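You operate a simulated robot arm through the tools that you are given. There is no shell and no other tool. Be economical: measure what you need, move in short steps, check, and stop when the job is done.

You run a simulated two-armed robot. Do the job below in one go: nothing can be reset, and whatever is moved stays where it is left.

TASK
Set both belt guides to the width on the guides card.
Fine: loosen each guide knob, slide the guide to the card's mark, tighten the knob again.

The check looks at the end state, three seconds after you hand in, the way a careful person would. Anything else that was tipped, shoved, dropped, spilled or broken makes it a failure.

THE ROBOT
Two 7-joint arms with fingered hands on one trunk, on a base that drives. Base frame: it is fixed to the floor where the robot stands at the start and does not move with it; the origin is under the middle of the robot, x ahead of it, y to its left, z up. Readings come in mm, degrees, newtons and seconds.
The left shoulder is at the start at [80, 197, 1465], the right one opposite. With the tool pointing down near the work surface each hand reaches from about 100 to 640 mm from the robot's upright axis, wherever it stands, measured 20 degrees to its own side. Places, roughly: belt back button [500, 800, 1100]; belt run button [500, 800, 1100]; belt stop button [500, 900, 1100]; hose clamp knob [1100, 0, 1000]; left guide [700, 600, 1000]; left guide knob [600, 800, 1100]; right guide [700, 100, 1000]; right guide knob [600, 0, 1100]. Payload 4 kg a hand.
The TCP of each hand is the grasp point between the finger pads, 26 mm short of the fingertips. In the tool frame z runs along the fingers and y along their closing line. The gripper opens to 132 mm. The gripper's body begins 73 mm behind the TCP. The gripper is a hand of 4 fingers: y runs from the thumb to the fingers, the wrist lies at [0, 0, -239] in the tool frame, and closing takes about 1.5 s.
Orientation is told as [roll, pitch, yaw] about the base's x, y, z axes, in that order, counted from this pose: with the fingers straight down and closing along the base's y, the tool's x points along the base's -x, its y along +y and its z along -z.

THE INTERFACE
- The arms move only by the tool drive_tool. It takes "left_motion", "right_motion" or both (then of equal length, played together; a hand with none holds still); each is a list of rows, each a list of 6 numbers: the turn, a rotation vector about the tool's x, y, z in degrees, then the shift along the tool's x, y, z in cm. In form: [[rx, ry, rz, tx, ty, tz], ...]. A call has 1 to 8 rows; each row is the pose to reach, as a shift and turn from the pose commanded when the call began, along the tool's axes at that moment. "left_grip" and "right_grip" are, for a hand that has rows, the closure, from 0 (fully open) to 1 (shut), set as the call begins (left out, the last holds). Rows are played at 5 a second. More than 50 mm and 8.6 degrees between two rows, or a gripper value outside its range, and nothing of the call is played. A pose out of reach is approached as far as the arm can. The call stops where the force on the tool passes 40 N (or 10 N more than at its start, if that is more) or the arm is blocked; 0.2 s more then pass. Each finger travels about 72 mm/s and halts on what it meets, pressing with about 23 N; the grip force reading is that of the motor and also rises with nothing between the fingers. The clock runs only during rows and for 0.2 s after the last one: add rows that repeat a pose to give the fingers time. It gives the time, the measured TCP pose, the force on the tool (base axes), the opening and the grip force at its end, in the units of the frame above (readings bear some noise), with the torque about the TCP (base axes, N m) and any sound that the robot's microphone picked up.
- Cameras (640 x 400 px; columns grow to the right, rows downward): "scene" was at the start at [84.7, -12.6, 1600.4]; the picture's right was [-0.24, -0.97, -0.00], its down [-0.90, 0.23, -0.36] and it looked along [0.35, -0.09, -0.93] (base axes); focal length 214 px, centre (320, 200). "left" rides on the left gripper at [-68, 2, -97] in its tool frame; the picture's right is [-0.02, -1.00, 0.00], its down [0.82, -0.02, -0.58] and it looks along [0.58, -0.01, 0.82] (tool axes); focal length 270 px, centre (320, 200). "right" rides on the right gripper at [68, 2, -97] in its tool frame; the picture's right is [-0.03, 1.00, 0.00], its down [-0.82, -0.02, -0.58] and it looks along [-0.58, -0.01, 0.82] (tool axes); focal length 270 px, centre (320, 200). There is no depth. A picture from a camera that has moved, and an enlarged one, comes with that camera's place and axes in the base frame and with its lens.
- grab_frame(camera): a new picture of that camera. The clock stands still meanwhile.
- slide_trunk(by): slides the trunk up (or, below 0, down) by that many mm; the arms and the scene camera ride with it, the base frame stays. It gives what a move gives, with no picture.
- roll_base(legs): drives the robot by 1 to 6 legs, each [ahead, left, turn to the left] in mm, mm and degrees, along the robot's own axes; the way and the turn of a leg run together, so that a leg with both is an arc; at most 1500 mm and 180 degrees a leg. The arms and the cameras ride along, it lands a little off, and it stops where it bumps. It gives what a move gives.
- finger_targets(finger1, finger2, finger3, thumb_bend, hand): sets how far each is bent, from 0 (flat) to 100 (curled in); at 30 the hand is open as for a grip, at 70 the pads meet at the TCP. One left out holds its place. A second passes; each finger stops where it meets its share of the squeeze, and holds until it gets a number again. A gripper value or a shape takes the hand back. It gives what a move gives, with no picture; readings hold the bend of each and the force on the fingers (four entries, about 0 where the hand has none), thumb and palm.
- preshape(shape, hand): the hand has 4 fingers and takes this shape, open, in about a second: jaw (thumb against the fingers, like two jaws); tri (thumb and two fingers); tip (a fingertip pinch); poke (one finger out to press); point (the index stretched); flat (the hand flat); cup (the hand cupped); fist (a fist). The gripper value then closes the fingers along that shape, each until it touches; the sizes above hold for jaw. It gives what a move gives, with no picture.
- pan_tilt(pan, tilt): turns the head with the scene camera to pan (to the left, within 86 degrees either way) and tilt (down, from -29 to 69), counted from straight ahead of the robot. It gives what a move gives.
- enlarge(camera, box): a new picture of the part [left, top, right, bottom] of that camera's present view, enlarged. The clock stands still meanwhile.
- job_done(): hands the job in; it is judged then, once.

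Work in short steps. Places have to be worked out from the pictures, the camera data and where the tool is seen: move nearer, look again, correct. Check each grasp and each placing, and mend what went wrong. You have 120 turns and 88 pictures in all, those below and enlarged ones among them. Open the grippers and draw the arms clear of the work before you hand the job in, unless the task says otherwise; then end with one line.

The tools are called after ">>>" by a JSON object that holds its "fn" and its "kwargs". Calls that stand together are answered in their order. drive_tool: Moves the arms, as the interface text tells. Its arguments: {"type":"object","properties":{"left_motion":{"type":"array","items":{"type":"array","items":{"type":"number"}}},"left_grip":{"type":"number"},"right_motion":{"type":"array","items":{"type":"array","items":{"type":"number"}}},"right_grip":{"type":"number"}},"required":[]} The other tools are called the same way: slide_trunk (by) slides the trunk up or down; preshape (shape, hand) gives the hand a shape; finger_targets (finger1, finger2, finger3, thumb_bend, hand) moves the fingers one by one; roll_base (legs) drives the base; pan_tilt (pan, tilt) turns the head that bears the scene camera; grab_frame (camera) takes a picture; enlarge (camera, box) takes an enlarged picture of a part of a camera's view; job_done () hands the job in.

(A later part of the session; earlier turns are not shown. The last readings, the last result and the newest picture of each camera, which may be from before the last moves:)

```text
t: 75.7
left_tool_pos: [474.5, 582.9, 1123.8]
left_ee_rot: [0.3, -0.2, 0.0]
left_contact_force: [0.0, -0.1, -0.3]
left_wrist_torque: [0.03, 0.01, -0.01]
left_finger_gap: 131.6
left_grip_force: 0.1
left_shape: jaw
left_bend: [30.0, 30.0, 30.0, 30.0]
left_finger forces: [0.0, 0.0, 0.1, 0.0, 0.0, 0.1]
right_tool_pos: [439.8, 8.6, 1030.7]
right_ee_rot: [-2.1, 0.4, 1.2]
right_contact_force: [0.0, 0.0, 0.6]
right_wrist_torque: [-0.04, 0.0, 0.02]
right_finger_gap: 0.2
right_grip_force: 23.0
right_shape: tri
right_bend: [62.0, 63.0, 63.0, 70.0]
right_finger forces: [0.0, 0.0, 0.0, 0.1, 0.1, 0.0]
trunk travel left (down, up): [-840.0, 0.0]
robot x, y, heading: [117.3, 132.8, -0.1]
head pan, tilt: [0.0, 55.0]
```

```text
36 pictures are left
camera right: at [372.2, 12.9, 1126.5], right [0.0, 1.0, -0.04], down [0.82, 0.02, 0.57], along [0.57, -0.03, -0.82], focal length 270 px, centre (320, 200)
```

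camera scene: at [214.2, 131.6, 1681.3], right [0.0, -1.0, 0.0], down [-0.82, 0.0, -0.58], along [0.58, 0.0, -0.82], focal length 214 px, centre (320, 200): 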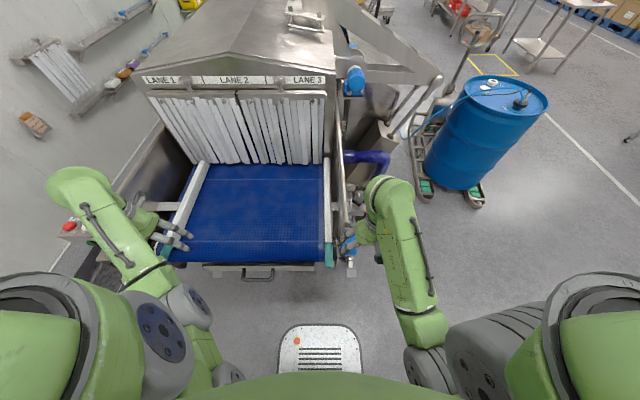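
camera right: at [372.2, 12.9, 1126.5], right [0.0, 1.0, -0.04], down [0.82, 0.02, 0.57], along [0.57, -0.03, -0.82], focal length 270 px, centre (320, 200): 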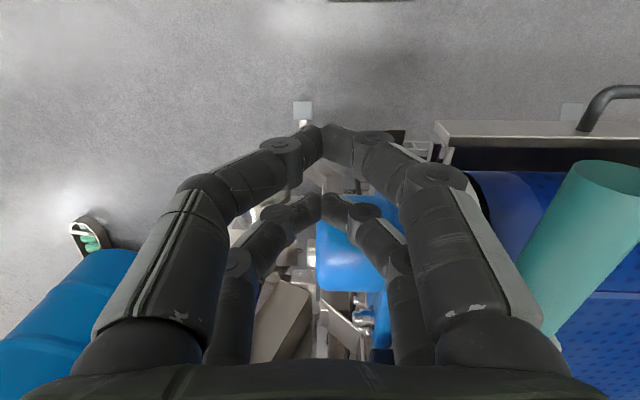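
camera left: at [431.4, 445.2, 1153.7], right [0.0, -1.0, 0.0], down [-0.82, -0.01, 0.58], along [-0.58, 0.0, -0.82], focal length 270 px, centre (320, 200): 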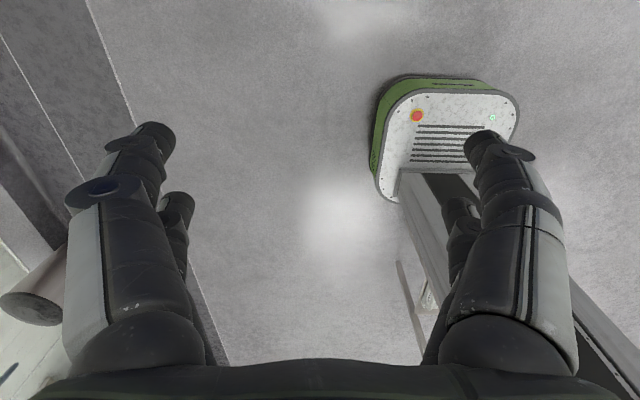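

The teal guide end is to the right of the hand. I lower 15 mm and move +y until I feel contact.

>>> {"fn": "drive_tool", "kwargs": {"right_motion": [[0, 0, 0, 0, 0, 1.5], [0, 0, 0, 0, 2, 1.5], [0, 0, 0, 0, 3.5, 1.5], [0, 0, 0, 0, 4.2, 1.5], [0, 0, 0, 0, 4.9, 1.5]]}}

>>> {"fn": "grab_frame", "kwargs": {"camera": "right"}}

```text
t: 76.8
left_tool_pos: [474.1, 584.3, 1123.5]
left_ee_rot: [0.3, -0.2, 0.0]
left_contact_force: [0.8, 0.0, 0.1]
left_wrist_torque: [0.0, -0.04, -0.01]
left_finger_gap: 131.9
left_grip_force: 0.0
left_shape: jaw
left_bend: [30.0, 30.0, 30.0, 30.0]
left_finger forces: [0.1, 0.0, 0.0, 0.1, 0.0, 0.0]
right_tool_pos: [439.7, 56.5, 1013.5]
right_ee_rot: [-2.2, 0.4, 1.2]
right_contact_force: [-1.0, -2.6, 0.0]
right_wrist_torque: [0.07, 0.0, 0.0]
right_finger_gap: 0.0
right_grip_force: 23.1
right_shape: tri
right_bend: [62.0, 63.0, 63.0, 70.0]
right_finger forces: [0.1, 1.8, 0.0, 0.1, 0.0, 0.0]
trunk travel left (down, up): [-840.0, 0.0]
robot x, y, heading: [116.5, 133.9, -0.1]
head pan, tilt: [0.0, 55.0]
```

```text
35 pictures are left
camera right: at [370.9, 61.6, 1110.4], right [0.0, 1.0, -0.04], down [0.82, 0.02, 0.57], along [0.57, -0.03, -0.82], focal length 270 px, centre (320, 200)
```

right: 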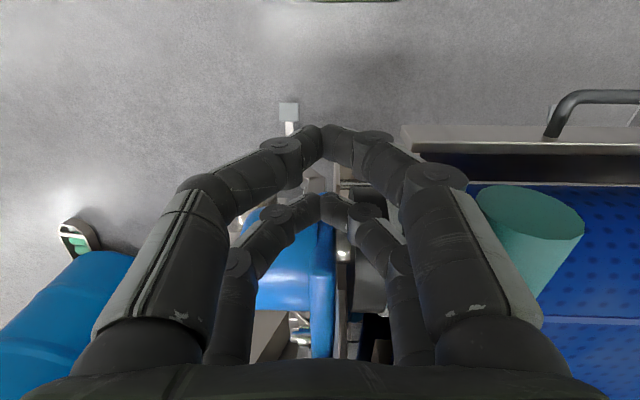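

Contact has begun (finger force ~2 N). I push 20 mm in small rows.

>>> {"fn": "drive_tool", "kwargs": {"right_motion": [[0, 0, 0, 0, 0.5, 0], [0, 0, 0, 0, 1, 0], [0, 0, 0, 0, 1.5, 0], [0, 0, 0, 0, 2, 0], [0, 0, 0, 0, 2, 0]]}}

>>> {"fn": "enlarge", "kwargs": {"camera": "scene", "box": [300, 160, 400, 250]}}

```text
t: 78.0
left_tool_pos: [472.5, 583.4, 1123.5]
left_ee_rot: [0.3, -0.1, 0.0]
left_contact_force: [0.2, -0.2, 0.4]
left_wrist_torque: [0.0, -0.01, 0.01]
left_finger_gap: 131.8
left_grip_force: 0.1
left_shape: jaw
left_bend: [30.0, 30.0, 30.0, 30.0]
left_finger forces: [0.0, 0.0, 0.0, 0.0, 0.1, 0.0]
right_tool_pos: [437.9, 78.1, 1012.7]
right_ee_rot: [-2.2, 0.3, 1.2]
right_contact_force: [-3.1, -1.6, 0.5]
right_wrist_torque: [-0.01, 0.04, -0.04]
right_finger_gap: 0.0
right_grip_force: 22.9
right_shape: tri
right_bend: [62.0, 63.0, 63.0, 70.0]
right_finger forces: [0.0, 0.2, 0.0, 0.0, 0.0, 0.0]
trunk travel left (down, up): [-840.0, 0.0]
robot x, y, heading: [117.6, 133.6, -0.1]
head pan, tilt: [0.0, 55.0]
```

```text
4.44 times, centred on (350, 205) of scene
camera zoom: at [221.2, 132.7, 1680.9], right [0.0, -1.0, 0.0], down [-0.82, 0.0, -0.57], along [0.57, 0.0, -0.82], focal length 953 px, centre (187, 178)
```

zoom: 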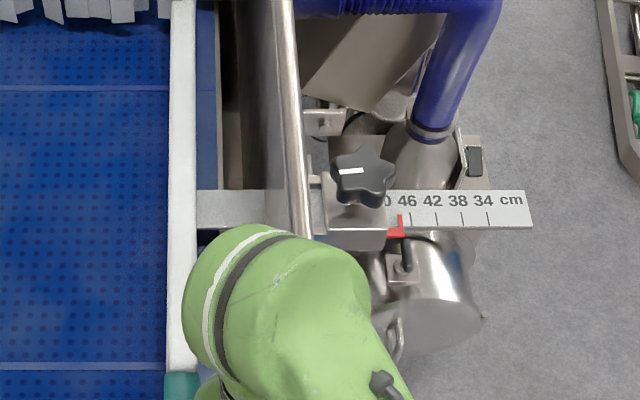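

It slides freely: pointer now at ≈47.6. About 8 mm remain; I zoom tightly to measure and nudge 4 mm.

>>> {"fn": "drive_tool", "kwargs": {"right_motion": [[0, 0, 0, 0, 0.2, 0], [0, 0, 0, 0, 0.4, 0], [0, 0, 0, 0, 0.4, 0]]}}

>>> {"fn": "enlarge", "kwargs": {"camera": "scene", "box": [330, 195, 378, 225]}}

```text
t: 78.8
left_tool_pos: [472.7, 582.4, 1123.9]
left_ee_rot: [0.3, -0.2, -0.1]
left_contact_force: [0.0, -0.1, 0.1]
left_wrist_torque: [-0.04, -0.02, 0.01]
left_finger_gap: 131.9
left_grip_force: 0.0
left_shape: jaw
left_bend: [30.0, 30.0, 30.0, 30.0]
left_finger forces: [0.1, 0.0, 0.1, 0.0, 0.0, 0.0]
right_tool_pos: [439.3, 79.1, 1011.0]
right_ee_rot: [-2.1, 0.3, 1.3]
right_contact_force: [-3.9, -9.7, 1.2]
right_wrist_torque: [-0.22, 0.03, -0.19]
right_finger_gap: 0.1
right_grip_force: 23.0
right_shape: tri
right_bend: [62.0, 63.0, 62.0, 70.0]
right_finger forces: [1.1, 0.1, 0.0, 0.0, 0.0, 0.0]
trunk travel left (down, up): [-840.0, 0.0]
robot x, y, heading: [118.4, 131.4, 0.1]
head pan, tilt: [0.0, 55.0]
```

```text
13.33 times, centred on (354, 210) of scene
camera zoom: at [220.5, 130.8, 1680.9], right [0.0, -1.0, 0.0], down [-0.82, 0.0, -0.57], along [0.57, 0.0, -0.82], focal length 2860 px, centre (-133, 67)
```

zoom: 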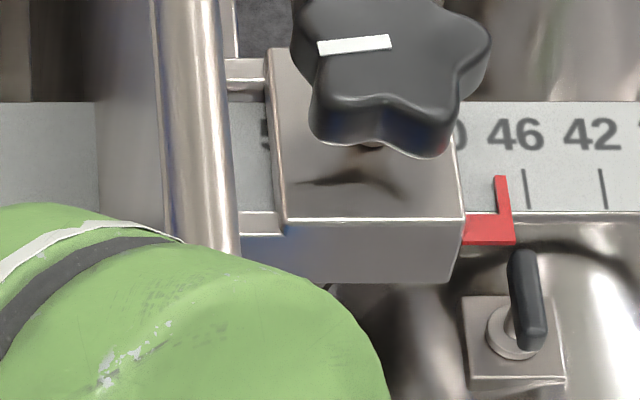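

Pointer is ~6 mm short of 46. I nudge another 4 mm and look again.

>>> {"fn": "drive_tool", "kwargs": {"right_motion": [[0, 0, 0, 0, 0.2, 0], [0, 0, 0, 0, 0.4, 0], [0, 0, 0, 0, 0.4, 0]]}}

>>> {"fn": "enlarge", "kwargs": {"camera": "scene", "box": [330, 195, 378, 225]}}

>>> {"fn": "grab_frame", "kwargs": {"camera": "right"}}

```text
t: 79.7
left_tool_pos: [473.7, 582.5, 1124.6]
left_ee_rot: [0.4, -0.3, 0.0]
left_contact_force: [0.3, 0.7, -0.4]
left_wrist_torque: [-0.01, 0.0, -0.02]
left_finger_gap: 131.9
left_grip_force: 0.0
left_shape: jaw
left_bend: [30.0, 30.0, 30.0, 30.0]
left_finger forces: [0.1, 0.1, 0.1, 0.1, 0.0, 0.0]
right_tool_pos: [438.6, 84.8, 1011.5]
right_ee_rot: [-2.2, 0.2, 1.1]
right_contact_force: [-1.1, -8.3, 3.8]
right_wrist_torque: [-0.27, -0.07, -0.22]
right_finger_gap: 0.0
right_grip_force: 22.9
right_shape: tri
right_bend: [62.0, 67.0, 59.0, 70.0]
right_finger forces: [0.1, 0.1, 0.0, 0.0, 0.1, 0.0]
trunk travel left (down, up): [-840.0, 0.0]
robot x, y, heading: [118.9, 132.7, 0.1]
head pan, tilt: [0.0, 55.0]
```

```text
13.33 times, centred on (354, 210) of scene
camera zoom: at [221.1, 131.5, 1681.0], right [0.0, -1.0, 0.0], down [-0.82, 0.0, -0.57], along [0.57, 0.0, -0.82], focal length 2860 px, centre (-133, 67)
```

zoom: 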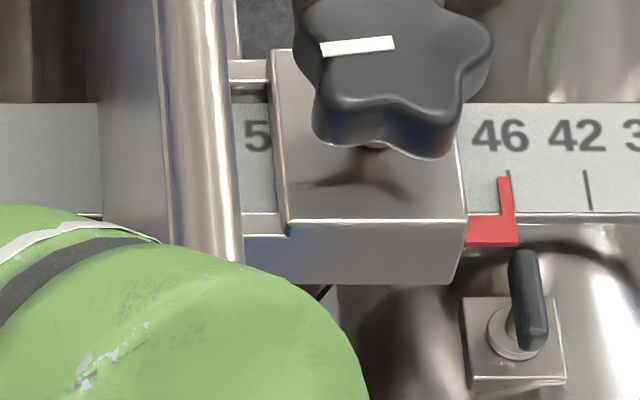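

```text
31 pictures are left
camera right: at [369.9, 88.8, 1109.6], right [0.0, 1.0, -0.04], down [0.82, 0.02, 0.57], along [0.57, -0.03, -0.82], focal length 270 px, centre (320, 200)
```

right: 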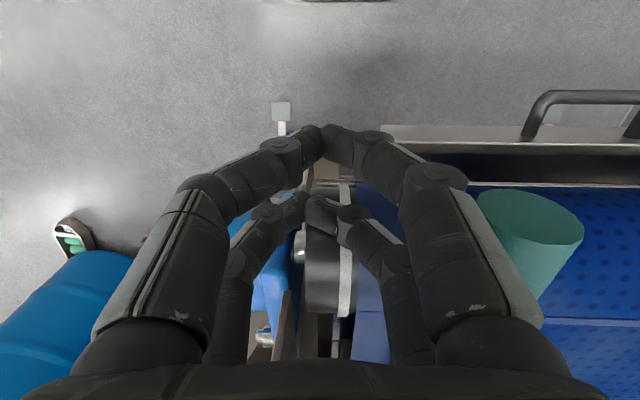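

Rear fingertips lightly touch the drum end but yield. Pointer is ~1.8 mm short; I nudge 2 mm.

>>> {"fn": "drive_tool", "kwargs": {"right_motion": [[0, 0, 0, 0, 0.1, 0], [0, 0, 0, 0, 0.19, 0], [0, 0, 0, 0, 0.19, 0]]}}

>>> {"fn": "enlarge", "kwargs": {"camera": "scene", "box": [346, 200, 370, 215]}}

```text
t: 80.5
left_tool_pos: [472.3, 583.5, 1124.2]
left_ee_rot: [0.4, -0.2, 0.0]
left_contact_force: [-0.1, -0.7, -0.7]
left_wrist_torque: [-0.01, 0.02, 0.03]
left_finger_gap: 131.9
left_grip_force: 0.1
left_shape: jaw
left_bend: [30.0, 30.0, 30.0, 30.0]
left_finger forces: [0.0, 0.0, 0.0, 0.1, 0.0, 0.0]
right_tool_pos: [439.2, 87.0, 1013.6]
right_ee_rot: [-2.2, 0.3, 1.2]
right_contact_force: [-1.5, -11.6, 5.0]
right_wrist_torque: [-0.4, -0.16, -0.25]
right_finger_gap: 0.1
right_grip_force: 23.4
right_shape: tri
right_bend: [62.0, 67.0, 59.0, 70.0]
right_finger forces: [0.0, 0.0, 0.1, 0.0, 0.0, 0.0]
trunk travel left (down, up): [-840.0, 0.0]
robot x, y, heading: [121.2, 129.4, 0.1]
head pan, tilt: [0.0, 55.0]
```

```text
16.00 times, centred on (358, 208) of scene
camera zoom: at [221.0, 130.4, 1680.9], right [0.0, -1.0, 0.0], down [-0.82, 0.0, -0.57], along [0.57, 0.0, -0.82], focal length 3432 px, centre (-288, 80)
```

zoom: 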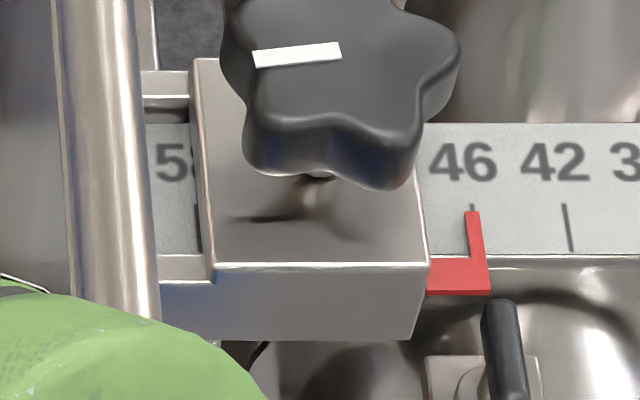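

Pointer is aligned with 46 exactly as it was with 54 at the start. I withdraw the right hand −y and up, retracing my path back towards the knob's −y side.

>>> {"fn": "drive_tool", "kwargs": {"right_motion": [[0, 0, 0, 0, -2, 0], [0, 0, 0, 0, -6, 0], [0, 0, 0, 0, -9, -2], [0, 0, 0, 0, -9, -5], [0, 0, 0, -3, -10, -6], [0, 0, 0, -6, -13, -6], [0, 0, 0, -9, -17, -6]]}}

>>> {"fn": "drive_tool", "kwargs": {"right_motion": [[0, 0, 0, -1.5, -4.5, 0], [0, 0, 0, -3, -9, 0], [0, 0, 0, -5.5, -10, 0], [0, 0, 0, -8.5, -10, -1], [0, 0, 0, -8.5, -10, -1]], "right_grip": 0.52}}

```text
t: 82.0
left_tool_pos: [475.2, 584.1, 1124.1]
left_ee_rot: [0.3, -0.1, -0.1]
left_contact_force: [-1.0, -0.9, 0.4]
left_wrist_torque: [0.0, -0.03, 0.03]
left_finger_gap: 132.1
left_grip_force: 0.1
left_shape: jaw
left_bend: [30.0, 30.0, 30.0, 30.0]
left_finger forces: [0.1, 0.0, 0.0, 0.0, 0.0, 0.0]
right_tool_pos: [535.4, -79.6, 1076.8]
right_ee_rot: [-2.2, 0.5, 1.2]
right_contact_force: [0.2, -1.0, 0.0]
right_wrist_torque: [0.04, 0.01, 0.03]
right_finger_gap: 0.3
right_grip_force: 23.0
right_shape: tri
right_bend: [62.0, 67.0, 59.0, 70.0]
right_finger forces: [0.0, 0.0, 0.0, 0.1, 0.0, 0.0]
trunk travel left (down, up): [-840.0, 0.0]
robot x, y, heading: [118.3, 131.5, 0.1]
head pan, tilt: [0.0, 55.0]
```

```text
t: 83.2
left_tool_pos: [474.3, 583.3, 1123.4]
left_ee_rot: [0.3, -0.2, 0.0]
left_contact_force: [-0.1, -0.3, 0.2]
left_wrist_torque: [0.01, 0.02, -0.04]
left_finger_gap: 132.0
left_grip_force: 0.1
left_shape: jaw
left_bend: [30.0, 30.0, 30.0, 30.0]
left_finger forces: [0.1, 0.1, 0.0, 0.1, 0.0, 0.1]
right_tool_pos: [622.2, -175.7, 1091.5]
right_ee_rot: [-2.1, 0.4, 1.3]
right_contact_force: [-0.3, -1.3, 0.5]
right_wrist_torque: [0.01, -0.01, -0.02]
right_finger_gap: 62.8
right_grip_force: 0.1
right_shape: tri
right_bend: [73.0, 73.0, 73.0, 70.0]
right_finger forces: [0.1, 0.0, 0.1, 0.1, 0.0, 0.1]
trunk travel left (down, up): [-840.0, 0.0]
robot x, y, heading: [120.9, 131.2, 0.1]
head pan, tilt: [0.0, 55.0]
```

I rotate the hand to yaw ≈ 89 here.

>>> {"fn": "drive_tool", "kwargs": {"right_motion": [[0, 0, -8, -0.2, 0, 0], [0, 0, -16, -0.4, 0, -0.3], [0, 0, -24, -0.6, 0, -0.6], [0, 0, -32, -0.6, 0, -0.9], [0, 0, -40, -0.6, 0, -1.2], [0, 0, -48, -0.6, 0, -1.5], [0, 0, -56, -0.6, 0, -1.7], [0, 0, -64, -0.6, 0, -1.7]]}}

>>> {"fn": "drive_tool", "kwargs": {"right_motion": [[0, 0, -8, 0, 0, 0], [0, 0, -16, 0, 0, 0], [0, 0, -24, 0, 0, 0], [0, 0, -24, 0, 0, 0]]}}

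>>> {"fn": "grab_frame", "kwargs": {"camera": "right"}}

```text
t: 85.0
left_tool_pos: [474.5, 585.7, 1123.4]
left_ee_rot: [0.3, -0.3, 0.0]
left_contact_force: [0.3, 0.0, 0.5]
left_wrist_torque: [0.03, -0.03, -0.03]
left_finger_gap: 131.9
left_grip_force: 0.1
left_shape: jaw
left_bend: [30.0, 30.0, 30.0, 30.0]
left_finger forces: [0.0, 0.0, 0.0, 0.1, 0.0, 0.0]
right_tool_pos: [625.5, -175.1, 1106.9]
right_ee_rot: [-0.7, 2.1, 65.4]
right_contact_force: [-0.1, 0.1, -1.3]
right_wrist_torque: [-0.02, 0.03, -0.01]
right_finger_gap: 62.9
right_grip_force: 0.1
right_shape: tri
right_bend: [73.0, 73.0, 73.0, 70.0]
right_finger forces: [0.0, 0.1, 0.0, 0.0, 0.0, 0.0]
trunk travel left (down, up): [-840.0, 0.0]
robot x, y, heading: [117.7, 133.5, 0.1]
head pan, tilt: [0.0, 55.0]
```

```text
t: 86.0
left_tool_pos: [474.2, 584.1, 1122.9]
left_ee_rot: [0.3, -0.3, 0.0]
left_contact_force: [0.2, 0.4, 0.1]
left_wrist_torque: [0.02, 0.0, 0.01]
left_finger_gap: 132.2
left_grip_force: 0.0
left_shape: jaw
left_bend: [30.0, 30.0, 30.0, 30.0]
left_finger forces: [0.1, 0.0, 0.0, 0.1, 0.0, 0.1]
right_tool_pos: [626.8, -175.2, 1109.1]
right_ee_rot: [0.3, 2.2, 89.3]
right_contact_force: [-0.3, -0.7, -0.1]
right_wrist_torque: [0.03, -0.01, -0.02]
right_finger_gap: 63.1
right_grip_force: 0.0
right_shape: tri
right_bend: [73.0, 73.0, 73.0, 70.0]
right_finger forces: [0.0, 0.0, 0.0, 0.0, 0.0, 0.0]
trunk travel left (down, up): [-840.0, 0.0]
robot x, y, heading: [122.5, 131.2, 0.2]
head pan, tilt: [0.0, 55.0]
```

```text
29 pictures are left
camera right: at [623.6, -239.4, 1207.4], right [-1.0, 0.04, 0.0], down [0.03, 0.84, 0.55], along [0.02, 0.55, -0.84], focal length 270 px, centre (320, 200)
```

right: 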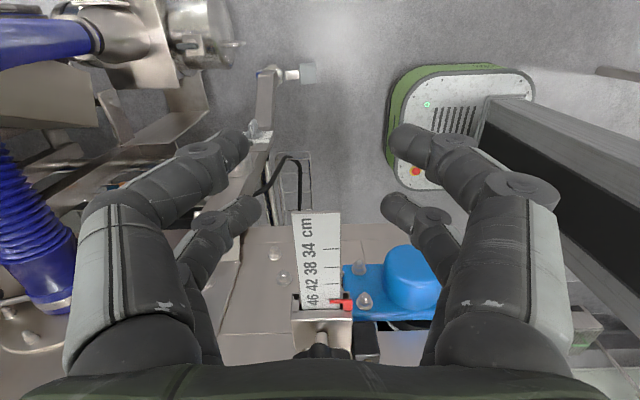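

Pointer reads 46. I advance along +y to straddle the knob as before (TCP y≈−18, x≈630) and close.

>>> {"fn": "drive_tool", "kwargs": {"right_motion": [[0, 0, 0, -4.5, -0.2, 0], [0, 0, 0, -9, -0.3, 0], [0, 0, 0, -12.5, -0.3, 0], [0, 0, 0, -15.7, -0.3, 0], [0, 0, 0, -15.7, -0.3, 0]]}}

>>> {"fn": "drive_tool", "kwargs": {"right_motion": [[0, 0, 0, 0, 0, 0], [0, 0, 0, 0, 0, 0], [0, 0, 0, 0, 0, 0], [0, 0, 0, 0, 0, 0], [0, 0, 0, 0, 0, 0]], "right_grip": 1.0}}

>>> {"fn": "grab_frame", "kwargs": {"camera": "right"}}

```text
t: 87.2
left_tool_pos: [474.4, 584.6, 1123.7]
left_ee_rot: [0.3, -0.2, 0.0]
left_contact_force: [0.0, -0.5, -0.1]
left_wrist_torque: [0.02, 0.01, 0.0]
left_finger_gap: 131.9
left_grip_force: 0.0
left_shape: jaw
left_bend: [30.0, 30.0, 30.0, 30.0]
left_finger forces: [0.0, 0.1, 0.0, 0.1, 0.0, 0.1]
right_tool_pos: [629.6, -19.6, 1103.9]
right_ee_rot: [0.3, 2.2, 89.2]
right_contact_force: [0.3, 0.6, 0.0]
right_wrist_torque: [0.01, -0.01, -0.01]
right_finger_gap: 63.1
right_grip_force: 0.1
right_shape: tri
right_bend: [73.0, 73.0, 73.0, 70.0]
right_finger forces: [0.1, 0.0, 0.0, 0.0, 0.1, 0.0]
trunk travel left (down, up): [-840.0, 0.0]
robot x, y, heading: [119.7, 136.2, 0.0]
head pan, tilt: [0.0, 55.0]
```

```text
t: 88.5
left_tool_pos: [473.9, 584.2, 1122.5]
left_ee_rot: [0.3, -0.1, -0.1]
left_contact_force: [0.5, 0.1, -0.3]
left_wrist_torque: [-0.01, -0.04, 0.0]
left_finger_gap: 131.8
left_grip_force: 0.0
left_shape: jaw
left_bend: [30.0, 30.0, 30.0, 30.0]
left_finger forces: [0.1, 0.0, 0.1, 0.0, 0.0, 0.0]
right_tool_pos: [630.4, -19.8, 1100.8]
right_ee_rot: [0.4, 2.3, 89.1]
right_contact_force: [-0.2, 1.0, -10.4]
right_wrist_torque: [-0.17, 0.03, -0.02]
right_finger_gap: 2.0
right_grip_force: 22.7
right_shape: tri
right_bend: [61.0, 73.0, 73.0, 70.0]
right_finger forces: [0.1, 20.3, 19.9, 0.0, 0.0, 0.0]
trunk travel left (down, up): [-840.0, 0.0]
robot x, y, heading: [118.6, 132.5, -0.1]
head pan, tilt: [0.0, 55.0]
```

```text
28 pictures are left
camera right: at [628.1, -84.3, 1200.6], right [-1.0, 0.04, 0.01], down [0.04, 0.84, 0.55], along [0.02, 0.54, -0.84], focal length 270 px, centre (320, 200)
```

right: 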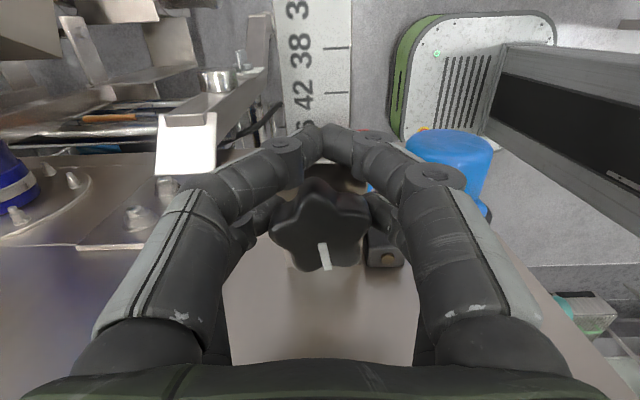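

Grip is good (≈20 N on both fingers). I turn clockwise 64° about the knob centre.

>>> {"fn": "drive_tool", "kwargs": {"right_motion": [[0, 0, 8, -0.02, 0.3, 0], [0, 0, 16, -0.08, 0.59, 0], [0, 0, 24, -0.19, 0.87, 0], [0, 0, 32, -0.33, 1.14, 0], [0, 0, 40, -0.5, 1.38, 0], [0, 0, 48, -0.71, 1.6, 0], [0, 0, 56, -0.95, 1.78, 0], [0, 0, 64, -1.21, 1.93, 0]]}}

>>> {"fn": "grab_frame", "kwargs": {"camera": "right"}}

```text
t: 90.2
left_tool_pos: [474.1, 582.6, 1124.3]
left_ee_rot: [0.5, -0.1, 0.0]
left_contact_force: [0.6, -0.2, 0.8]
left_wrist_torque: [0.03, 0.0, 0.01]
left_finger_gap: 131.9
left_grip_force: 0.1
left_shape: jaw
left_bend: [30.0, 30.0, 30.0, 30.0]
left_finger forces: [0.0, 0.1, 0.0, 0.0, 0.0, 0.1]
right_tool_pos: [612.7, -6.9, 1100.9]
right_ee_rot: [-1.9, 1.3, 25.0]
right_contact_force: [-5.2, -4.8, -13.4]
right_wrist_torque: [-0.17, 0.31, -0.05]
right_finger_gap: 2.0
right_grip_force: 23.6
right_shape: tri
right_bend: [61.0, 73.0, 73.0, 70.0]
right_finger forces: [0.0, 17.4, 22.9, 0.0, 0.0, 0.1]
trunk travel left (down, up): [-840.0, 0.0]
robot x, y, heading: [121.1, 134.1, 0.0]
head pan, tilt: [0.0, 55.0]
```

```text
27 pictures are left
camera right: at [549.7, -31.0, 1199.0], right [-0.4, 0.92, -0.03], down [0.75, 0.35, 0.56], along [0.52, 0.2, -0.83], focal length 270 px, centre (320, 200)
```

right: 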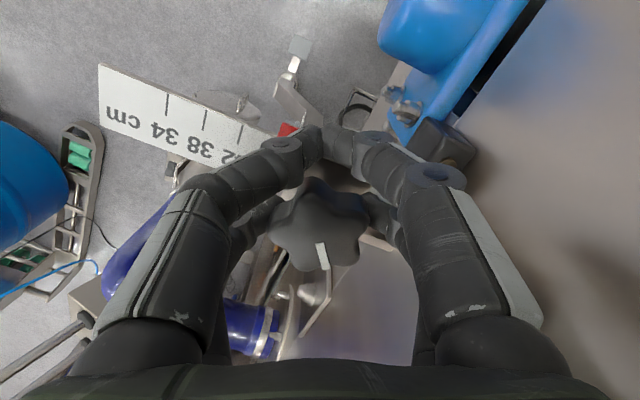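

It turns along. I continue clockwise up to 40° more, watching the torque.

>>> {"fn": "drive_tool", "kwargs": {"right_motion": [[0, 0, 8, -0.02, 0.3, 0], [0, 0, 16, -0.08, 0.59, 0], [0, 0, 24, -0.19, 0.87, 0], [0, 0, 32, -0.33, 1.14, 0], [0, 0, 40, -0.5, 1.38, 0], [0, 0, 40, -0.5, 1.38, 0]]}}

>>> {"fn": "grab_frame", "kwargs": {"camera": "right"}}

```text
t: 91.7
left_tool_pos: [473.7, 582.5, 1124.2]
left_ee_rot: [0.4, -0.2, 0.0]
left_contact_force: [0.5, 0.7, -0.3]
left_wrist_torque: [0.02, -0.02, -0.03]
left_finger_gap: 132.0
left_grip_force: 0.2
left_shape: jaw
left_bend: [30.0, 30.0, 30.0, 30.0]
left_finger forces: [0.1, 0.0, 0.1, 0.0, 0.1, 0.1]
right_tool_pos: [610.6, 8.3, 1101.7]
right_ee_rot: [-2.2, -0.1, -14.8]
right_contact_force: [-4.3, -5.1, -16.8]
right_wrist_torque: [-0.02, 0.34, 0.32]
right_finger_gap: 1.4
right_grip_force: 23.0
right_shape: tri
right_bend: [61.0, 73.0, 73.0, 70.0]
right_finger forces: [0.1, 18.9, 23.3, 0.0, 0.0, 0.1]
trunk travel left (down, up): [-840.0, 0.0]
robot x, y, heading: [116.1, 130.8, -0.1]
head pan, tilt: [0.0, 55.0]
```

```text
26 pictures are left
camera right: at [546.2, 30.7, 1197.1], right [0.28, 0.96, -0.04], down [0.79, -0.21, 0.58], along [0.55, -0.19, -0.81], focal length 270 px, centre (320, 200)
```

right: 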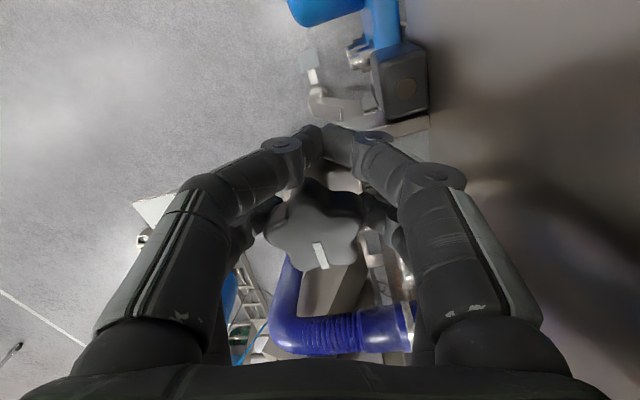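

The mark is back at about +4° of its original direction and resisting torque appears (0.3 Nm). I turn ~16° further to tighten.

>>> {"fn": "drive_tool", "kwargs": {"right_motion": [[0, 0, 6, -0.01, 0.22, 0], [0, 0, 12, -0.05, 0.45, 0], [0, 0, 18, -0.1, 0.66, 0], [0, 0, 18, -0.1, 0.66, 0]]}}

>>> {"fn": "grab_frame", "kwargs": {"camera": "right"}}

```text
t: 92.7
left_tool_pos: [476.6, 582.9, 1123.3]
left_ee_rot: [0.4, -0.1, 0.1]
left_contact_force: [0.1, -0.6, -0.2]
left_wrist_torque: [0.02, 0.0, 0.01]
left_finger_gap: 131.9
left_grip_force: 0.0
left_shape: jaw
left_bend: [30.0, 30.0, 30.0, 30.0]
left_finger forces: [0.0, 0.0, 0.0, 0.0, 0.0, 0.0]
right_tool_pos: [615.0, 12.9, 1099.2]
right_ee_rot: [-2.1, -0.7, -32.8]
right_contact_force: [-0.9, -7.2, -24.8]
right_wrist_torque: [0.13, 0.42, 0.9]
right_finger_gap: 0.8
right_grip_force: 22.9
right_shape: tri
right_bend: [61.0, 73.0, 73.0, 70.0]
right_finger forces: [0.0, 23.5, 27.1, 0.1, 0.0, 0.0]
trunk travel left (down, up): [-840.0, 0.0]
robot x, y, heading: [119.9, 133.3, 0.1]
head pan, tilt: [0.0, 55.0]
```

```text
25 pictures are left
camera right: at [559.5, 55.5, 1194.6], right [0.56, 0.83, -0.04], down [0.68, -0.44, 0.59], along [0.47, -0.36, -0.81], focal length 270 px, centre (320, 200)
```

right: 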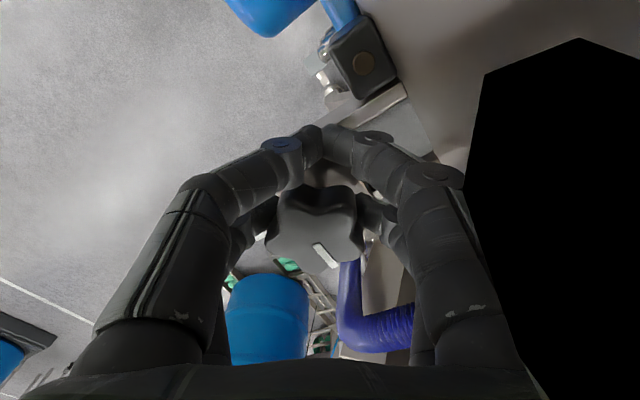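

Torque rose to 0.9 Nm while the mark stays near its original direction: the knob is tight. I open, then rotate the open hand back to yaw 0 around the knob.

>>> {"fn": "drive_tool", "kwargs": {"right_motion": [[0, 0, 0, 0, 0, 0], [0, 0, 0, 0, 0, 0], [0, 0, 0, 0, 0, 0], [0, 0, 0, 0, 0, 0], [0, 0, -8, -0.08, -0.3, 0], [0, 0, -16, -0.16, -0.6, 0], [0, 0, -24, -0.24, -0.9, 0], [0, 0, -32, -0.34, -1.2, 0]], "right_grip": 0.52}}

```text
t: 94.5
left_tool_pos: [474.4, 581.8, 1124.1]
left_ee_rot: [0.4, -0.1, 0.1]
left_contact_force: [-0.9, -0.9, -0.1]
left_wrist_torque: [-0.01, -0.01, -0.04]
left_finger_gap: 132.0
left_grip_force: 0.0
left_shape: jaw
left_bend: [30.0, 30.0, 30.0, 30.0]
left_finger forces: [0.0, 0.0, 0.0, 0.1, 0.1, 0.1]
right_tool_pos: [610.0, 1.2, 1101.1]
right_ee_rot: [-2.1, 0.3, -0.6]
right_contact_force: [4.6, -12.4, -0.7]
right_wrist_torque: [0.43, 0.11, -0.33]
right_finger_gap: 60.0
right_grip_force: 0.0
right_shape: tri
right_bend: [73.0, 73.0, 73.0, 70.0]
right_finger forces: [5.7, 7.6, 0.1, 0.0, 0.1, 0.1]
trunk travel left (down, up): [-840.0, 0.0]
robot x, y, heading: [119.1, 129.3, -0.2]
head pan, tilt: [0.0, 55.0]
```

Now I retreat along −x with a slight −y shift to leave the panel, then check knob and reading with the scene camera.

>>> {"fn": "drive_tool", "kwargs": {"right_motion": [[0, 0, 0, 2, -0.5, 0], [0, 0, 0, 5, -1, 0], [0, 0, 0, 8, -2, 0], [0, 0, 0, 12, -3, 0], [0, 0, 0, 16, -3, 0]]}}

>>> {"fn": "enlarge", "kwargs": {"camera": "scene", "box": [334, 190, 374, 215]}}

>>> {"fn": "grab_frame", "kwargs": {"camera": "scene"}}

```text
t: 95.7
left_tool_pos: [472.2, 584.0, 1123.7]
left_ee_rot: [0.3, -0.2, 0.0]
left_contact_force: [0.0, 0.7, 0.2]
left_wrist_torque: [0.02, -0.02, 0.0]
left_finger_gap: 132.1
left_grip_force: 0.1
left_shape: jaw
left_bend: [30.0, 30.0, 30.0, 30.0]
left_finger forces: [0.0, 0.0, 0.0, 0.0, 0.0, 0.1]
right_tool_pos: [447.8, -24.2, 1103.4]
right_ee_rot: [-2.3, 0.0, -0.6]
right_contact_force: [-0.4, 0.5, 0.5]
right_wrist_torque: [0.01, -0.03, 0.04]
right_finger_gap: 63.2
right_grip_force: 0.1
right_shape: tri
right_bend: [73.0, 73.0, 73.0, 70.0]
right_finger forces: [0.0, 0.0, 0.1, 0.0, 0.0, 0.0]
right hand out of reach, approached as far as the arm can: row 4
trunk travel left (down, up): [-840.0, 0.0]
robot x, y, heading: [120.0, 133.5, 0.1]
head pan, tilt: [0.0, 55.0]
```

```text
16.00 times, centred on (354, 202) of scene
camera zoom: at [218.7, 133.8, 1681.1], right [0.0, -1.0, 0.0], down [-0.82, 0.0, -0.58], along [0.58, 0.0, -0.82], focal length 3432 px, centre (-224, 160)
```

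zoom: 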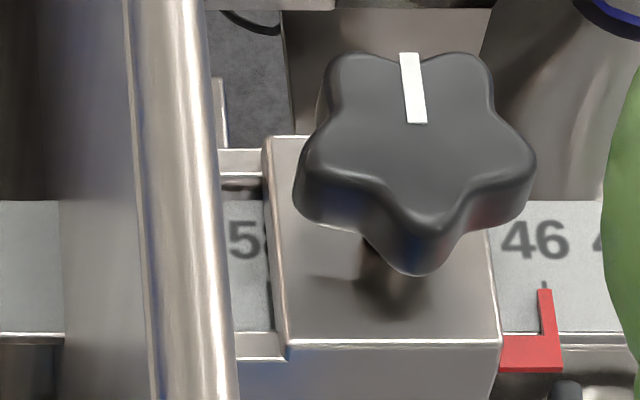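

```text
23 pictures are left
camera scene: at [218.7, 133.8, 1681.1], right [0.0, -1.0, 0.0], down [-0.82, 0.0, -0.58], along [0.58, 0.0, -0.82], focal length 214 px, centre (320, 200)
```

scene: 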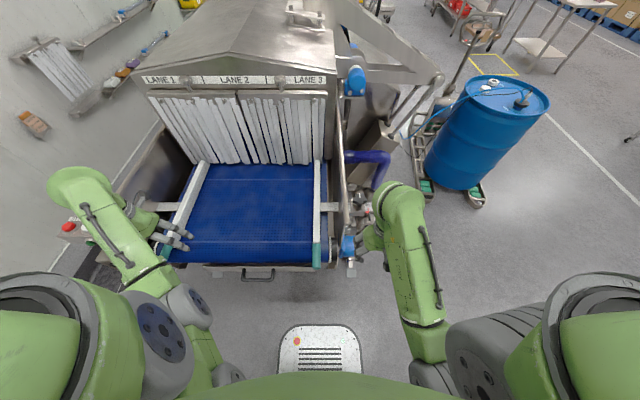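

Right side done: 46 and the knob back to its tight position. Now the left side: I tuck the left hand in first (mirror of the right hand) with a narrower opening.

>>> {"fn": "drive_tool", "kwargs": {"left_motion": [[0, 0, 0, 0, -4.5, 1], [0, 0, 0, 0, -9, 2], [0, 0, 0, 0, -13.5, 2], [0, 0, 0, 0.8, -18, 2], [0, 0, 0, 1.6, -22.5, 2], [0, 0, 0, 2.6, -27, 2], [0, 0, 0, 2.6, -29.4, 2]], "left_grip": 0.52}}

>>> {"fn": "roll_base", "kwargs": {"legs": [[-60, 0, 0], [0, 510, 0]]}}

>>> {"fn": "pan_tilt", "kwargs": {"pan": 12, "tilt": 50}}

>>> {"fn": "grab_frame", "kwargs": {"camera": "scene"}}

```text
t: 96.7
left_tool_pos: [500.6, 498.1, 1170.6]
left_ee_rot: [4.2, -11.9, 12.0]
left_contact_force: [-0.2, 0.5, -0.6]
left_wrist_torque: [-0.02, -0.01, 0.01]
left_finger_gap: 63.9
left_grip_force: 0.1
left_shape: jaw
left_bend: [73.0, 73.0, 73.0, 70.0]
left_finger forces: [0.0, 0.0, 0.0, 0.1, 0.1, 0.1]
right_tool_pos: [449.9, -24.6, 1103.5]
right_ee_rot: [-2.3, 0.1, -0.7]
right_contact_force: [0.0, 0.3, 0.7]
right_wrist_torque: [0.0, 0.01, 0.01]
right_finger_gap: 62.9
right_grip_force: 0.1
right_shape: tri
right_bend: [73.0, 73.0, 73.0, 70.0]
right_finger forces: [0.0, 0.0, 0.0, 0.0, 0.0, 0.1]
trunk travel left (down, up): [-840.0, 0.0]
robot x, y, heading: [117.3, 133.7, 0.0]
head pan, tilt: [0.0, 55.0]
stopped in row 5 (left hand): the arm was blocked; the commanded pose is now the measured one
```

```text
t: 100.3
left_tool_pos: [434.4, 1017.6, 1169.1]
left_ee_rot: [4.0, -12.0, 12.3]
left_contact_force: [-0.1, -0.3, -1.3]
left_wrist_torque: [0.06, -0.01, 0.01]
left_finger_gap: 63.8
left_grip_force: 0.1
left_shape: jaw
left_bend: [73.0, 73.0, 73.0, 70.0]
left_finger forces: [0.0, 0.0, 0.0, 0.0, 0.0, 0.0]
right_tool_pos: [388.3, 495.6, 1102.0]
right_ee_rot: [-2.0, 0.0, -0.3]
right_contact_force: [1.3, -0.4, 0.5]
right_wrist_torque: [0.04, 0.04, 0.0]
right_finger_gap: 63.0
right_grip_force: 0.1
right_shape: tri
right_bend: [73.0, 73.0, 73.0, 70.0]
right_finger forces: [0.0, 0.0, 0.0, 0.0, 0.0, 0.1]
trunk travel left (down, up): [-840.0, 0.0]
robot x, y, heading: [58.5, 651.4, 0.5]
head pan, tilt: [0.0, 55.0]
```

```text
t: 101.0
left_tool_pos: [432.7, 1019.1, 1168.8]
left_ee_rot: [4.1, -12.1, 12.5]
left_contact_force: [-0.3, 0.2, 0.0]
left_wrist_torque: [-0.02, 0.01, 0.01]
left_finger_gap: 63.7
left_grip_force: 0.0
left_shape: jaw
left_bend: [73.0, 73.0, 73.0, 70.0]
left_finger forces: [0.0, 0.1, 0.0, 0.0, 0.1, 0.1]
right_tool_pos: [387.6, 496.7, 1101.3]
right_ee_rot: [-2.1, 0.0, -0.3]
right_contact_force: [-0.4, -0.3, 0.1]
right_wrist_torque: [-0.01, -0.03, 0.02]
right_finger_gap: 63.0
right_grip_force: 0.0
right_shape: tri
right_bend: [73.0, 73.0, 73.0, 70.0]
right_finger forces: [0.1, 0.0, 0.0, 0.0, 0.0, 0.0]
trunk travel left (down, up): [-840.0, 0.0]
robot x, y, heading: [58.1, 652.3, 0.3]
head pan, tilt: [12.0, 50.0]
```

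```text
22 pictures are left
camera scene: at [161.9, 668.7, 1687.3], right [0.22, -0.98, 0.0], down [-0.75, -0.16, -0.64], along [0.63, 0.14, -0.77], focal length 214 px, centre (320, 200)
```

scene: 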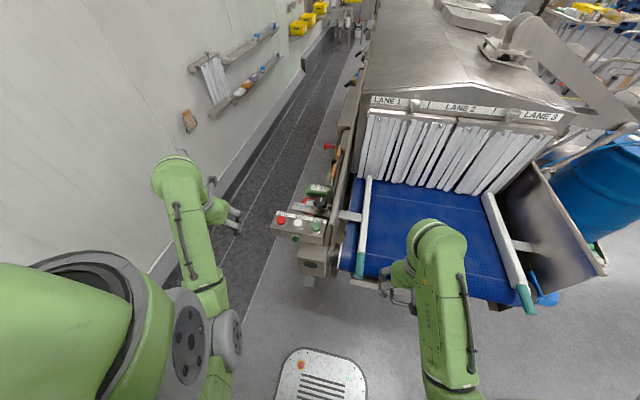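

The tuck was blocked early but the drive passed clear of everything. I zoom in on the left block, knob and button box.

>>> {"fn": "enlarge", "kwargs": {"camera": "scene", "box": [265, 165, 365, 265]}}

```text
4.00 times, centred on (315, 215) of scene
camera zoom: at [161.9, 668.7, 1687.3], right [0.22, -0.98, 0.0], down [-0.75, -0.16, -0.64], along [0.63, 0.14, -0.77], focal length 858 px, centre (340, 140)
```

zoom: 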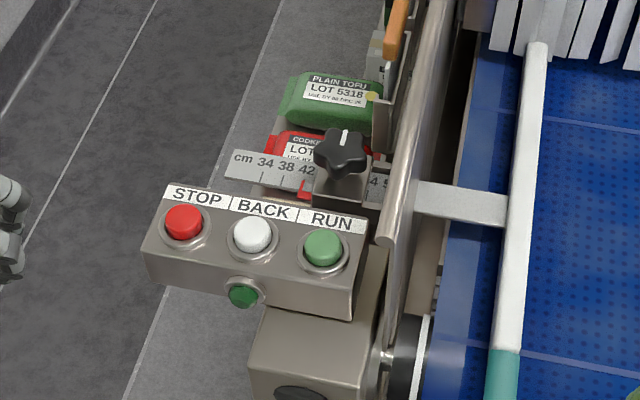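

>>> {"fn": "enlarge", "kwargs": {"camera": "scene", "box": [318, 195, 366, 225]}}

```text
13.33 times, centred on (342, 210) of scene
camera zoom: at [161.9, 668.7, 1687.3], right [0.22, -0.98, 0.0], down [-0.75, -0.16, -0.64], along [0.63, 0.14, -0.77], focal length 2860 px, centre (27, 67)
```

zoom: 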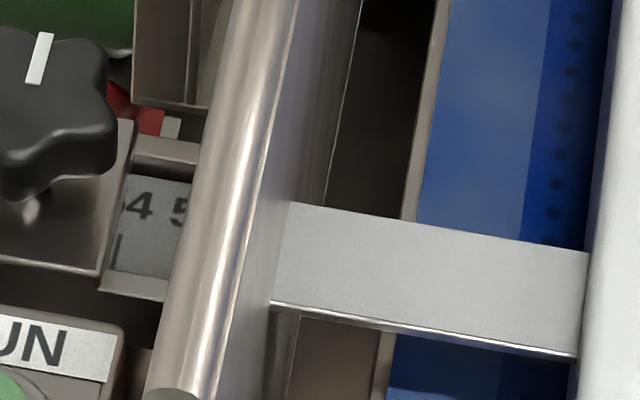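

>>> {"fn": "enlarge", "kwargs": {"camera": "scene", "box": [290, 193, 338, 223]}}

```text
13.33 times, centred on (314, 208) of scene
camera zoom: at [161.9, 668.7, 1687.3], right [0.22, -0.98, 0.0], down [-0.75, -0.16, -0.64], along [0.63, 0.14, -0.77], focal length 2860 px, centre (400, 93)
```

zoom: 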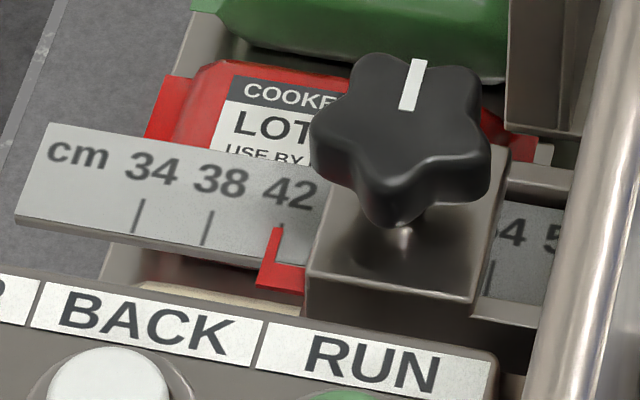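

The left pointer reads 42, so the left guide must move outward (+y) by 20 mm. Its knob (≈(628,770)) stands behind the button box, so I'll come from the outside (+y) at yaw −89, the mirror of what worked. First drive forward to the mirrored stance.

>>> {"fn": "roll_base", "kwargs": {"legs": [[62, -12, -0.3]]}}

```text
t: 102.0
left_tool_pos: [483.5, 1008.2, 1173.5]
left_ee_rot: [3.6, -12.7, 12.3]
left_contact_force: [-1.7, 0.1, 1.0]
left_wrist_torque: [-0.02, -0.1, 0.01]
left_finger_gap: 63.9
left_grip_force: 0.0
left_shape: jaw
left_bend: [73.0, 73.0, 73.0, 70.0]
left_finger forces: [0.1, 0.1, 0.0, 0.0, 0.0, 0.0]
right_tool_pos: [436.2, 488.6, 1105.9]
right_ee_rot: [-2.2, -0.6, -0.5]
right_contact_force: [-0.7, -0.2, -0.1]
right_wrist_torque: [-0.04, -0.09, -0.06]
right_finger_gap: 63.1
right_grip_force: 0.1
right_shape: tri
right_bend: [73.0, 73.0, 73.0, 70.0]
right_finger forces: [0.0, 0.0, 0.0, 0.0, 0.0, 0.0]
trunk travel left (down, up): [-840.0, 0.0]
robot x, y, heading: [115.2, 638.2, 0.2]
head pan, tilt: [12.0, 50.0]
```

Now I straighten the left hand and bring it to about (570, 960, 1085), outside the machine.

>>> {"fn": "drive_tool", "kwargs": {"left_motion": [[1, 3, 3, -1, -1.5, 2.5], [2, 6, 6, -2, -3, 5], [3, 9, 9, -3, -4.5, 7.5], [4, 12, 12, -4.2, -6, 9.8], [4, 12, 12, -4.2, -6, 9.8]]}}

```text
t: 103.2
left_tool_pos: [566.4, 970.0, 1076.9]
left_ee_rot: [1.0, 0.5, 0.7]
left_contact_force: [1.9, 4.0, -0.7]
left_wrist_torque: [-0.11, 0.03, 0.0]
left_finger_gap: 62.8
left_grip_force: 0.1
left_shape: jaw
left_bend: [73.0, 73.0, 73.0, 70.0]
left_finger forces: [0.0, 0.1, 4.1, 0.1, 0.0, 0.1]
right_tool_pos: [447.7, 487.7, 1103.4]
right_ee_rot: [-2.4, 0.0, -0.6]
right_contact_force: [-0.7, -0.2, 0.2]
right_wrist_torque: [-0.01, 0.0, 0.02]
right_finger_gap: 63.3
right_grip_force: 0.1
right_shape: tri
right_bend: [73.0, 73.0, 73.0, 70.0]
right_finger forces: [0.0, 0.0, 0.1, 0.0, 0.0, 0.0]
trunk travel left (down, up): [-840.0, 0.0]
robot x, y, heading: [115.0, 636.0, 0.0]
head pan, tilt: [12.0, 50.0]
```

A light contact (4 N) on the −y finger: probably the button box's side. I move +y 35 mm and look.

>>> {"fn": "drive_tool", "kwargs": {"left_motion": [[0, 0, 0, 0, 2, 0], [0, 0, 0, 0, 3.5, 0]]}}

>>> {"fn": "enlarge", "kwargs": {"camera": "scene", "box": [240, 160, 340, 260]}}

```text
t: 103.8
left_tool_pos: [567.6, 1004.3, 1077.2]
left_ee_rot: [1.1, 0.5, 0.7]
left_contact_force: [1.1, -0.4, 0.1]
left_wrist_torque: [0.01, 0.02, 0.02]
left_finger_gap: 63.8
left_grip_force: 0.1
left_shape: jaw
left_bend: [73.0, 73.0, 73.0, 70.0]
left_finger forces: [0.0, 0.0, 0.1, 0.1, 0.0, 0.0]
right_tool_pos: [448.4, 487.0, 1101.6]
right_ee_rot: [-2.1, 0.1, -0.6]
right_contact_force: [-0.6, -0.2, 0.3]
right_wrist_torque: [-0.01, 0.01, 0.0]
right_finger_gap: 63.2
right_grip_force: 0.1
right_shape: tri
right_bend: [73.0, 73.0, 73.0, 70.0]
right_finger forces: [0.0, 0.0, 0.0, 0.0, 0.1, 0.0]
trunk travel left (down, up): [-840.0, 0.0]
robot x, y, heading: [115.2, 641.8, 0.5]
head pan, tilt: [12.0, 50.0]
```

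```text
4.00 times, centred on (290, 210) of scene
camera zoom: at [223.3, 659.7, 1687.2], right [0.21, -0.98, 0.0], down [-0.75, -0.16, -0.64], along [0.63, 0.14, -0.77], focal length 858 px, centre (440, 160)
```

zoom: 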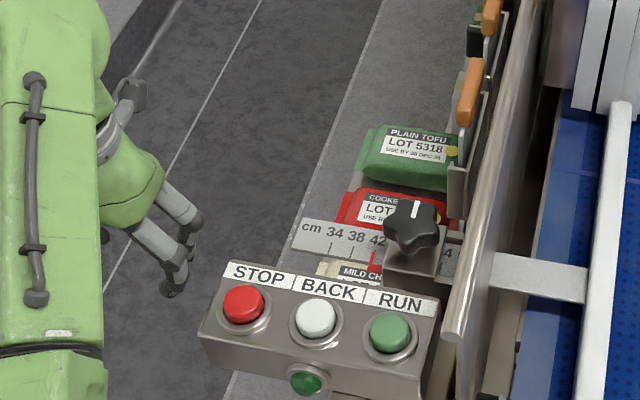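

Contact was only the box's side; it sits as before. The STOP button is at ≈(537, 889, 1085). I rotate the left hand to yaw −89 out here at y≈1000 while advancing to x≈620.

>>> {"fn": "drive_tool", "kwargs": {"left_motion": [[0, 0, 8, -1, 0, -0.3], [0, 0, 16, -2, 0, -0.6], [0, 0, 24, -3, 0, -0.9], [0, 0, 32, -4, 0, -1.2], [0, 0, 40, -5, -0.5, -1.5], [0, 0, 48, -5.5, -1, -1.8], [0, 0, 56, -5.8, -1, -2], [0, 0, 64, -5.8, -1, -2.2]]}}

>>> {"fn": "drive_tool", "kwargs": {"left_motion": [[0, 0, 8, 0, 0, 0], [0, 0, 16, 0, 0, 0], [0, 0, 24, 0, 0, 0], [0, 0, 24, 0, 0, 0]]}}

```text
t: 105.6
left_tool_pos: [625.8, 992.8, 1099.6]
left_ee_rot: [0.1, 1.3, -63.5]
left_contact_force: [-0.2, 0.1, 0.7]
left_wrist_torque: [-0.01, -0.04, -0.02]
left_finger_gap: 63.6
left_grip_force: 0.0
left_shape: jaw
left_bend: [73.0, 73.0, 73.0, 70.0]
left_finger forces: [0.1, 0.0, 0.0, 0.0, 0.0, 0.0]
right_tool_pos: [446.9, 486.0, 1102.4]
right_ee_rot: [-2.2, 0.0, -0.5]
right_contact_force: [-0.4, 0.9, -0.9]
right_wrist_torque: [0.0, 0.0, 0.01]
right_finger_gap: 62.9
right_grip_force: 0.1
right_shape: tri
right_bend: [73.0, 73.0, 73.0, 70.0]
right_finger forces: [0.1, 0.0, 0.0, 0.0, 0.1, 0.0]
trunk travel left (down, up): [-840.0, 0.0]
robot x, y, heading: [116.3, 640.0, 0.3]
head pan, tilt: [12.0, 50.0]
```

```text
t: 106.6
left_tool_pos: [624.6, 993.1, 1100.1]
left_ee_rot: [-0.4, 1.1, -87.4]
left_contact_force: [0.2, 0.0, -0.1]
left_wrist_torque: [-0.02, -0.02, -0.01]
left_finger_gap: 63.9
left_grip_force: 0.1
left_shape: jaw
left_bend: [73.0, 73.0, 73.0, 70.0]
left_finger forces: [0.1, 0.0, 0.0, 0.1, 0.0, 0.0]
right_tool_pos: [447.1, 484.8, 1103.9]
right_ee_rot: [-2.1, 0.1, -0.5]
right_contact_force: [-0.3, -0.4, -0.7]
right_wrist_torque: [0.03, 0.01, 0.01]
right_finger_gap: 63.2
right_grip_force: 0.1
right_shape: tri
right_bend: [73.0, 73.0, 73.0, 70.0]
right_finger forces: [0.1, 0.0, 0.0, 0.0, 0.0, 0.0]
trunk travel left (down, up): [-840.0, 0.0]
robot x, y, heading: [112.5, 637.1, -0.0]
head pan, tilt: [12.0, 50.0]
```

Now I come in along −y at x≈631, z≈1108, pausing at y≈850 for a look.

>>> {"fn": "drive_tool", "kwargs": {"left_motion": [[0, 0, 0, -3, 0.5, -0.8], [0, 0, 0, -7, 0.6, -0.8], [0, 0, 0, -11, 0.6, -0.8], [0, 0, 0, -14.3, 0.6, -0.8]]}}

>>> {"fn": "enlarge", "kwargs": {"camera": "scene", "box": [250, 170, 350, 250]}}

```text
t: 107.6
left_tool_pos: [636.1, 847.7, 1106.6]
left_ee_rot: [-0.4, 1.2, -87.2]
left_contact_force: [-0.5, -1.0, 0.4]
left_wrist_torque: [-0.03, 0.04, 0.01]
left_finger_gap: 63.5
left_grip_force: 0.2
left_shape: jaw
left_bend: [73.0, 73.0, 73.0, 70.0]
left_finger forces: [0.0, 0.1, 0.1, 0.0, 0.0, 0.0]
right_tool_pos: [445.9, 484.6, 1103.1]
right_ee_rot: [-2.1, 0.0, -0.5]
right_contact_force: [-0.5, -0.4, -0.1]
right_wrist_torque: [0.02, -0.03, -0.02]
right_finger_gap: 63.0
right_grip_force: 0.1
right_shape: tri
right_bend: [73.0, 73.0, 73.0, 70.0]
right_finger forces: [0.0, 0.0, 0.0, 0.0, 0.0, 0.1]
trunk travel left (down, up): [-840.0, 0.0]
robot x, y, heading: [115.0, 640.8, 0.1]
head pan, tilt: [12.0, 50.0]
```

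```text
5.00 times, centred on (300, 210) of scene
camera zoom: at [222.0, 657.3, 1687.4], right [0.21, -0.98, 0.0], down [-0.75, -0.16, -0.64], along [0.63, 0.14, -0.77], focal length 1072 px, centre (420, 150)
```

zoom: 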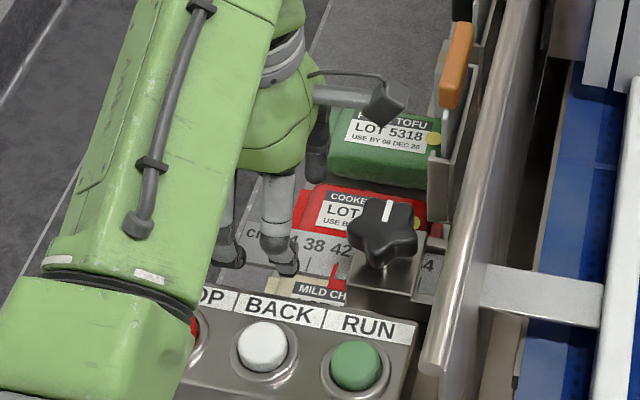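

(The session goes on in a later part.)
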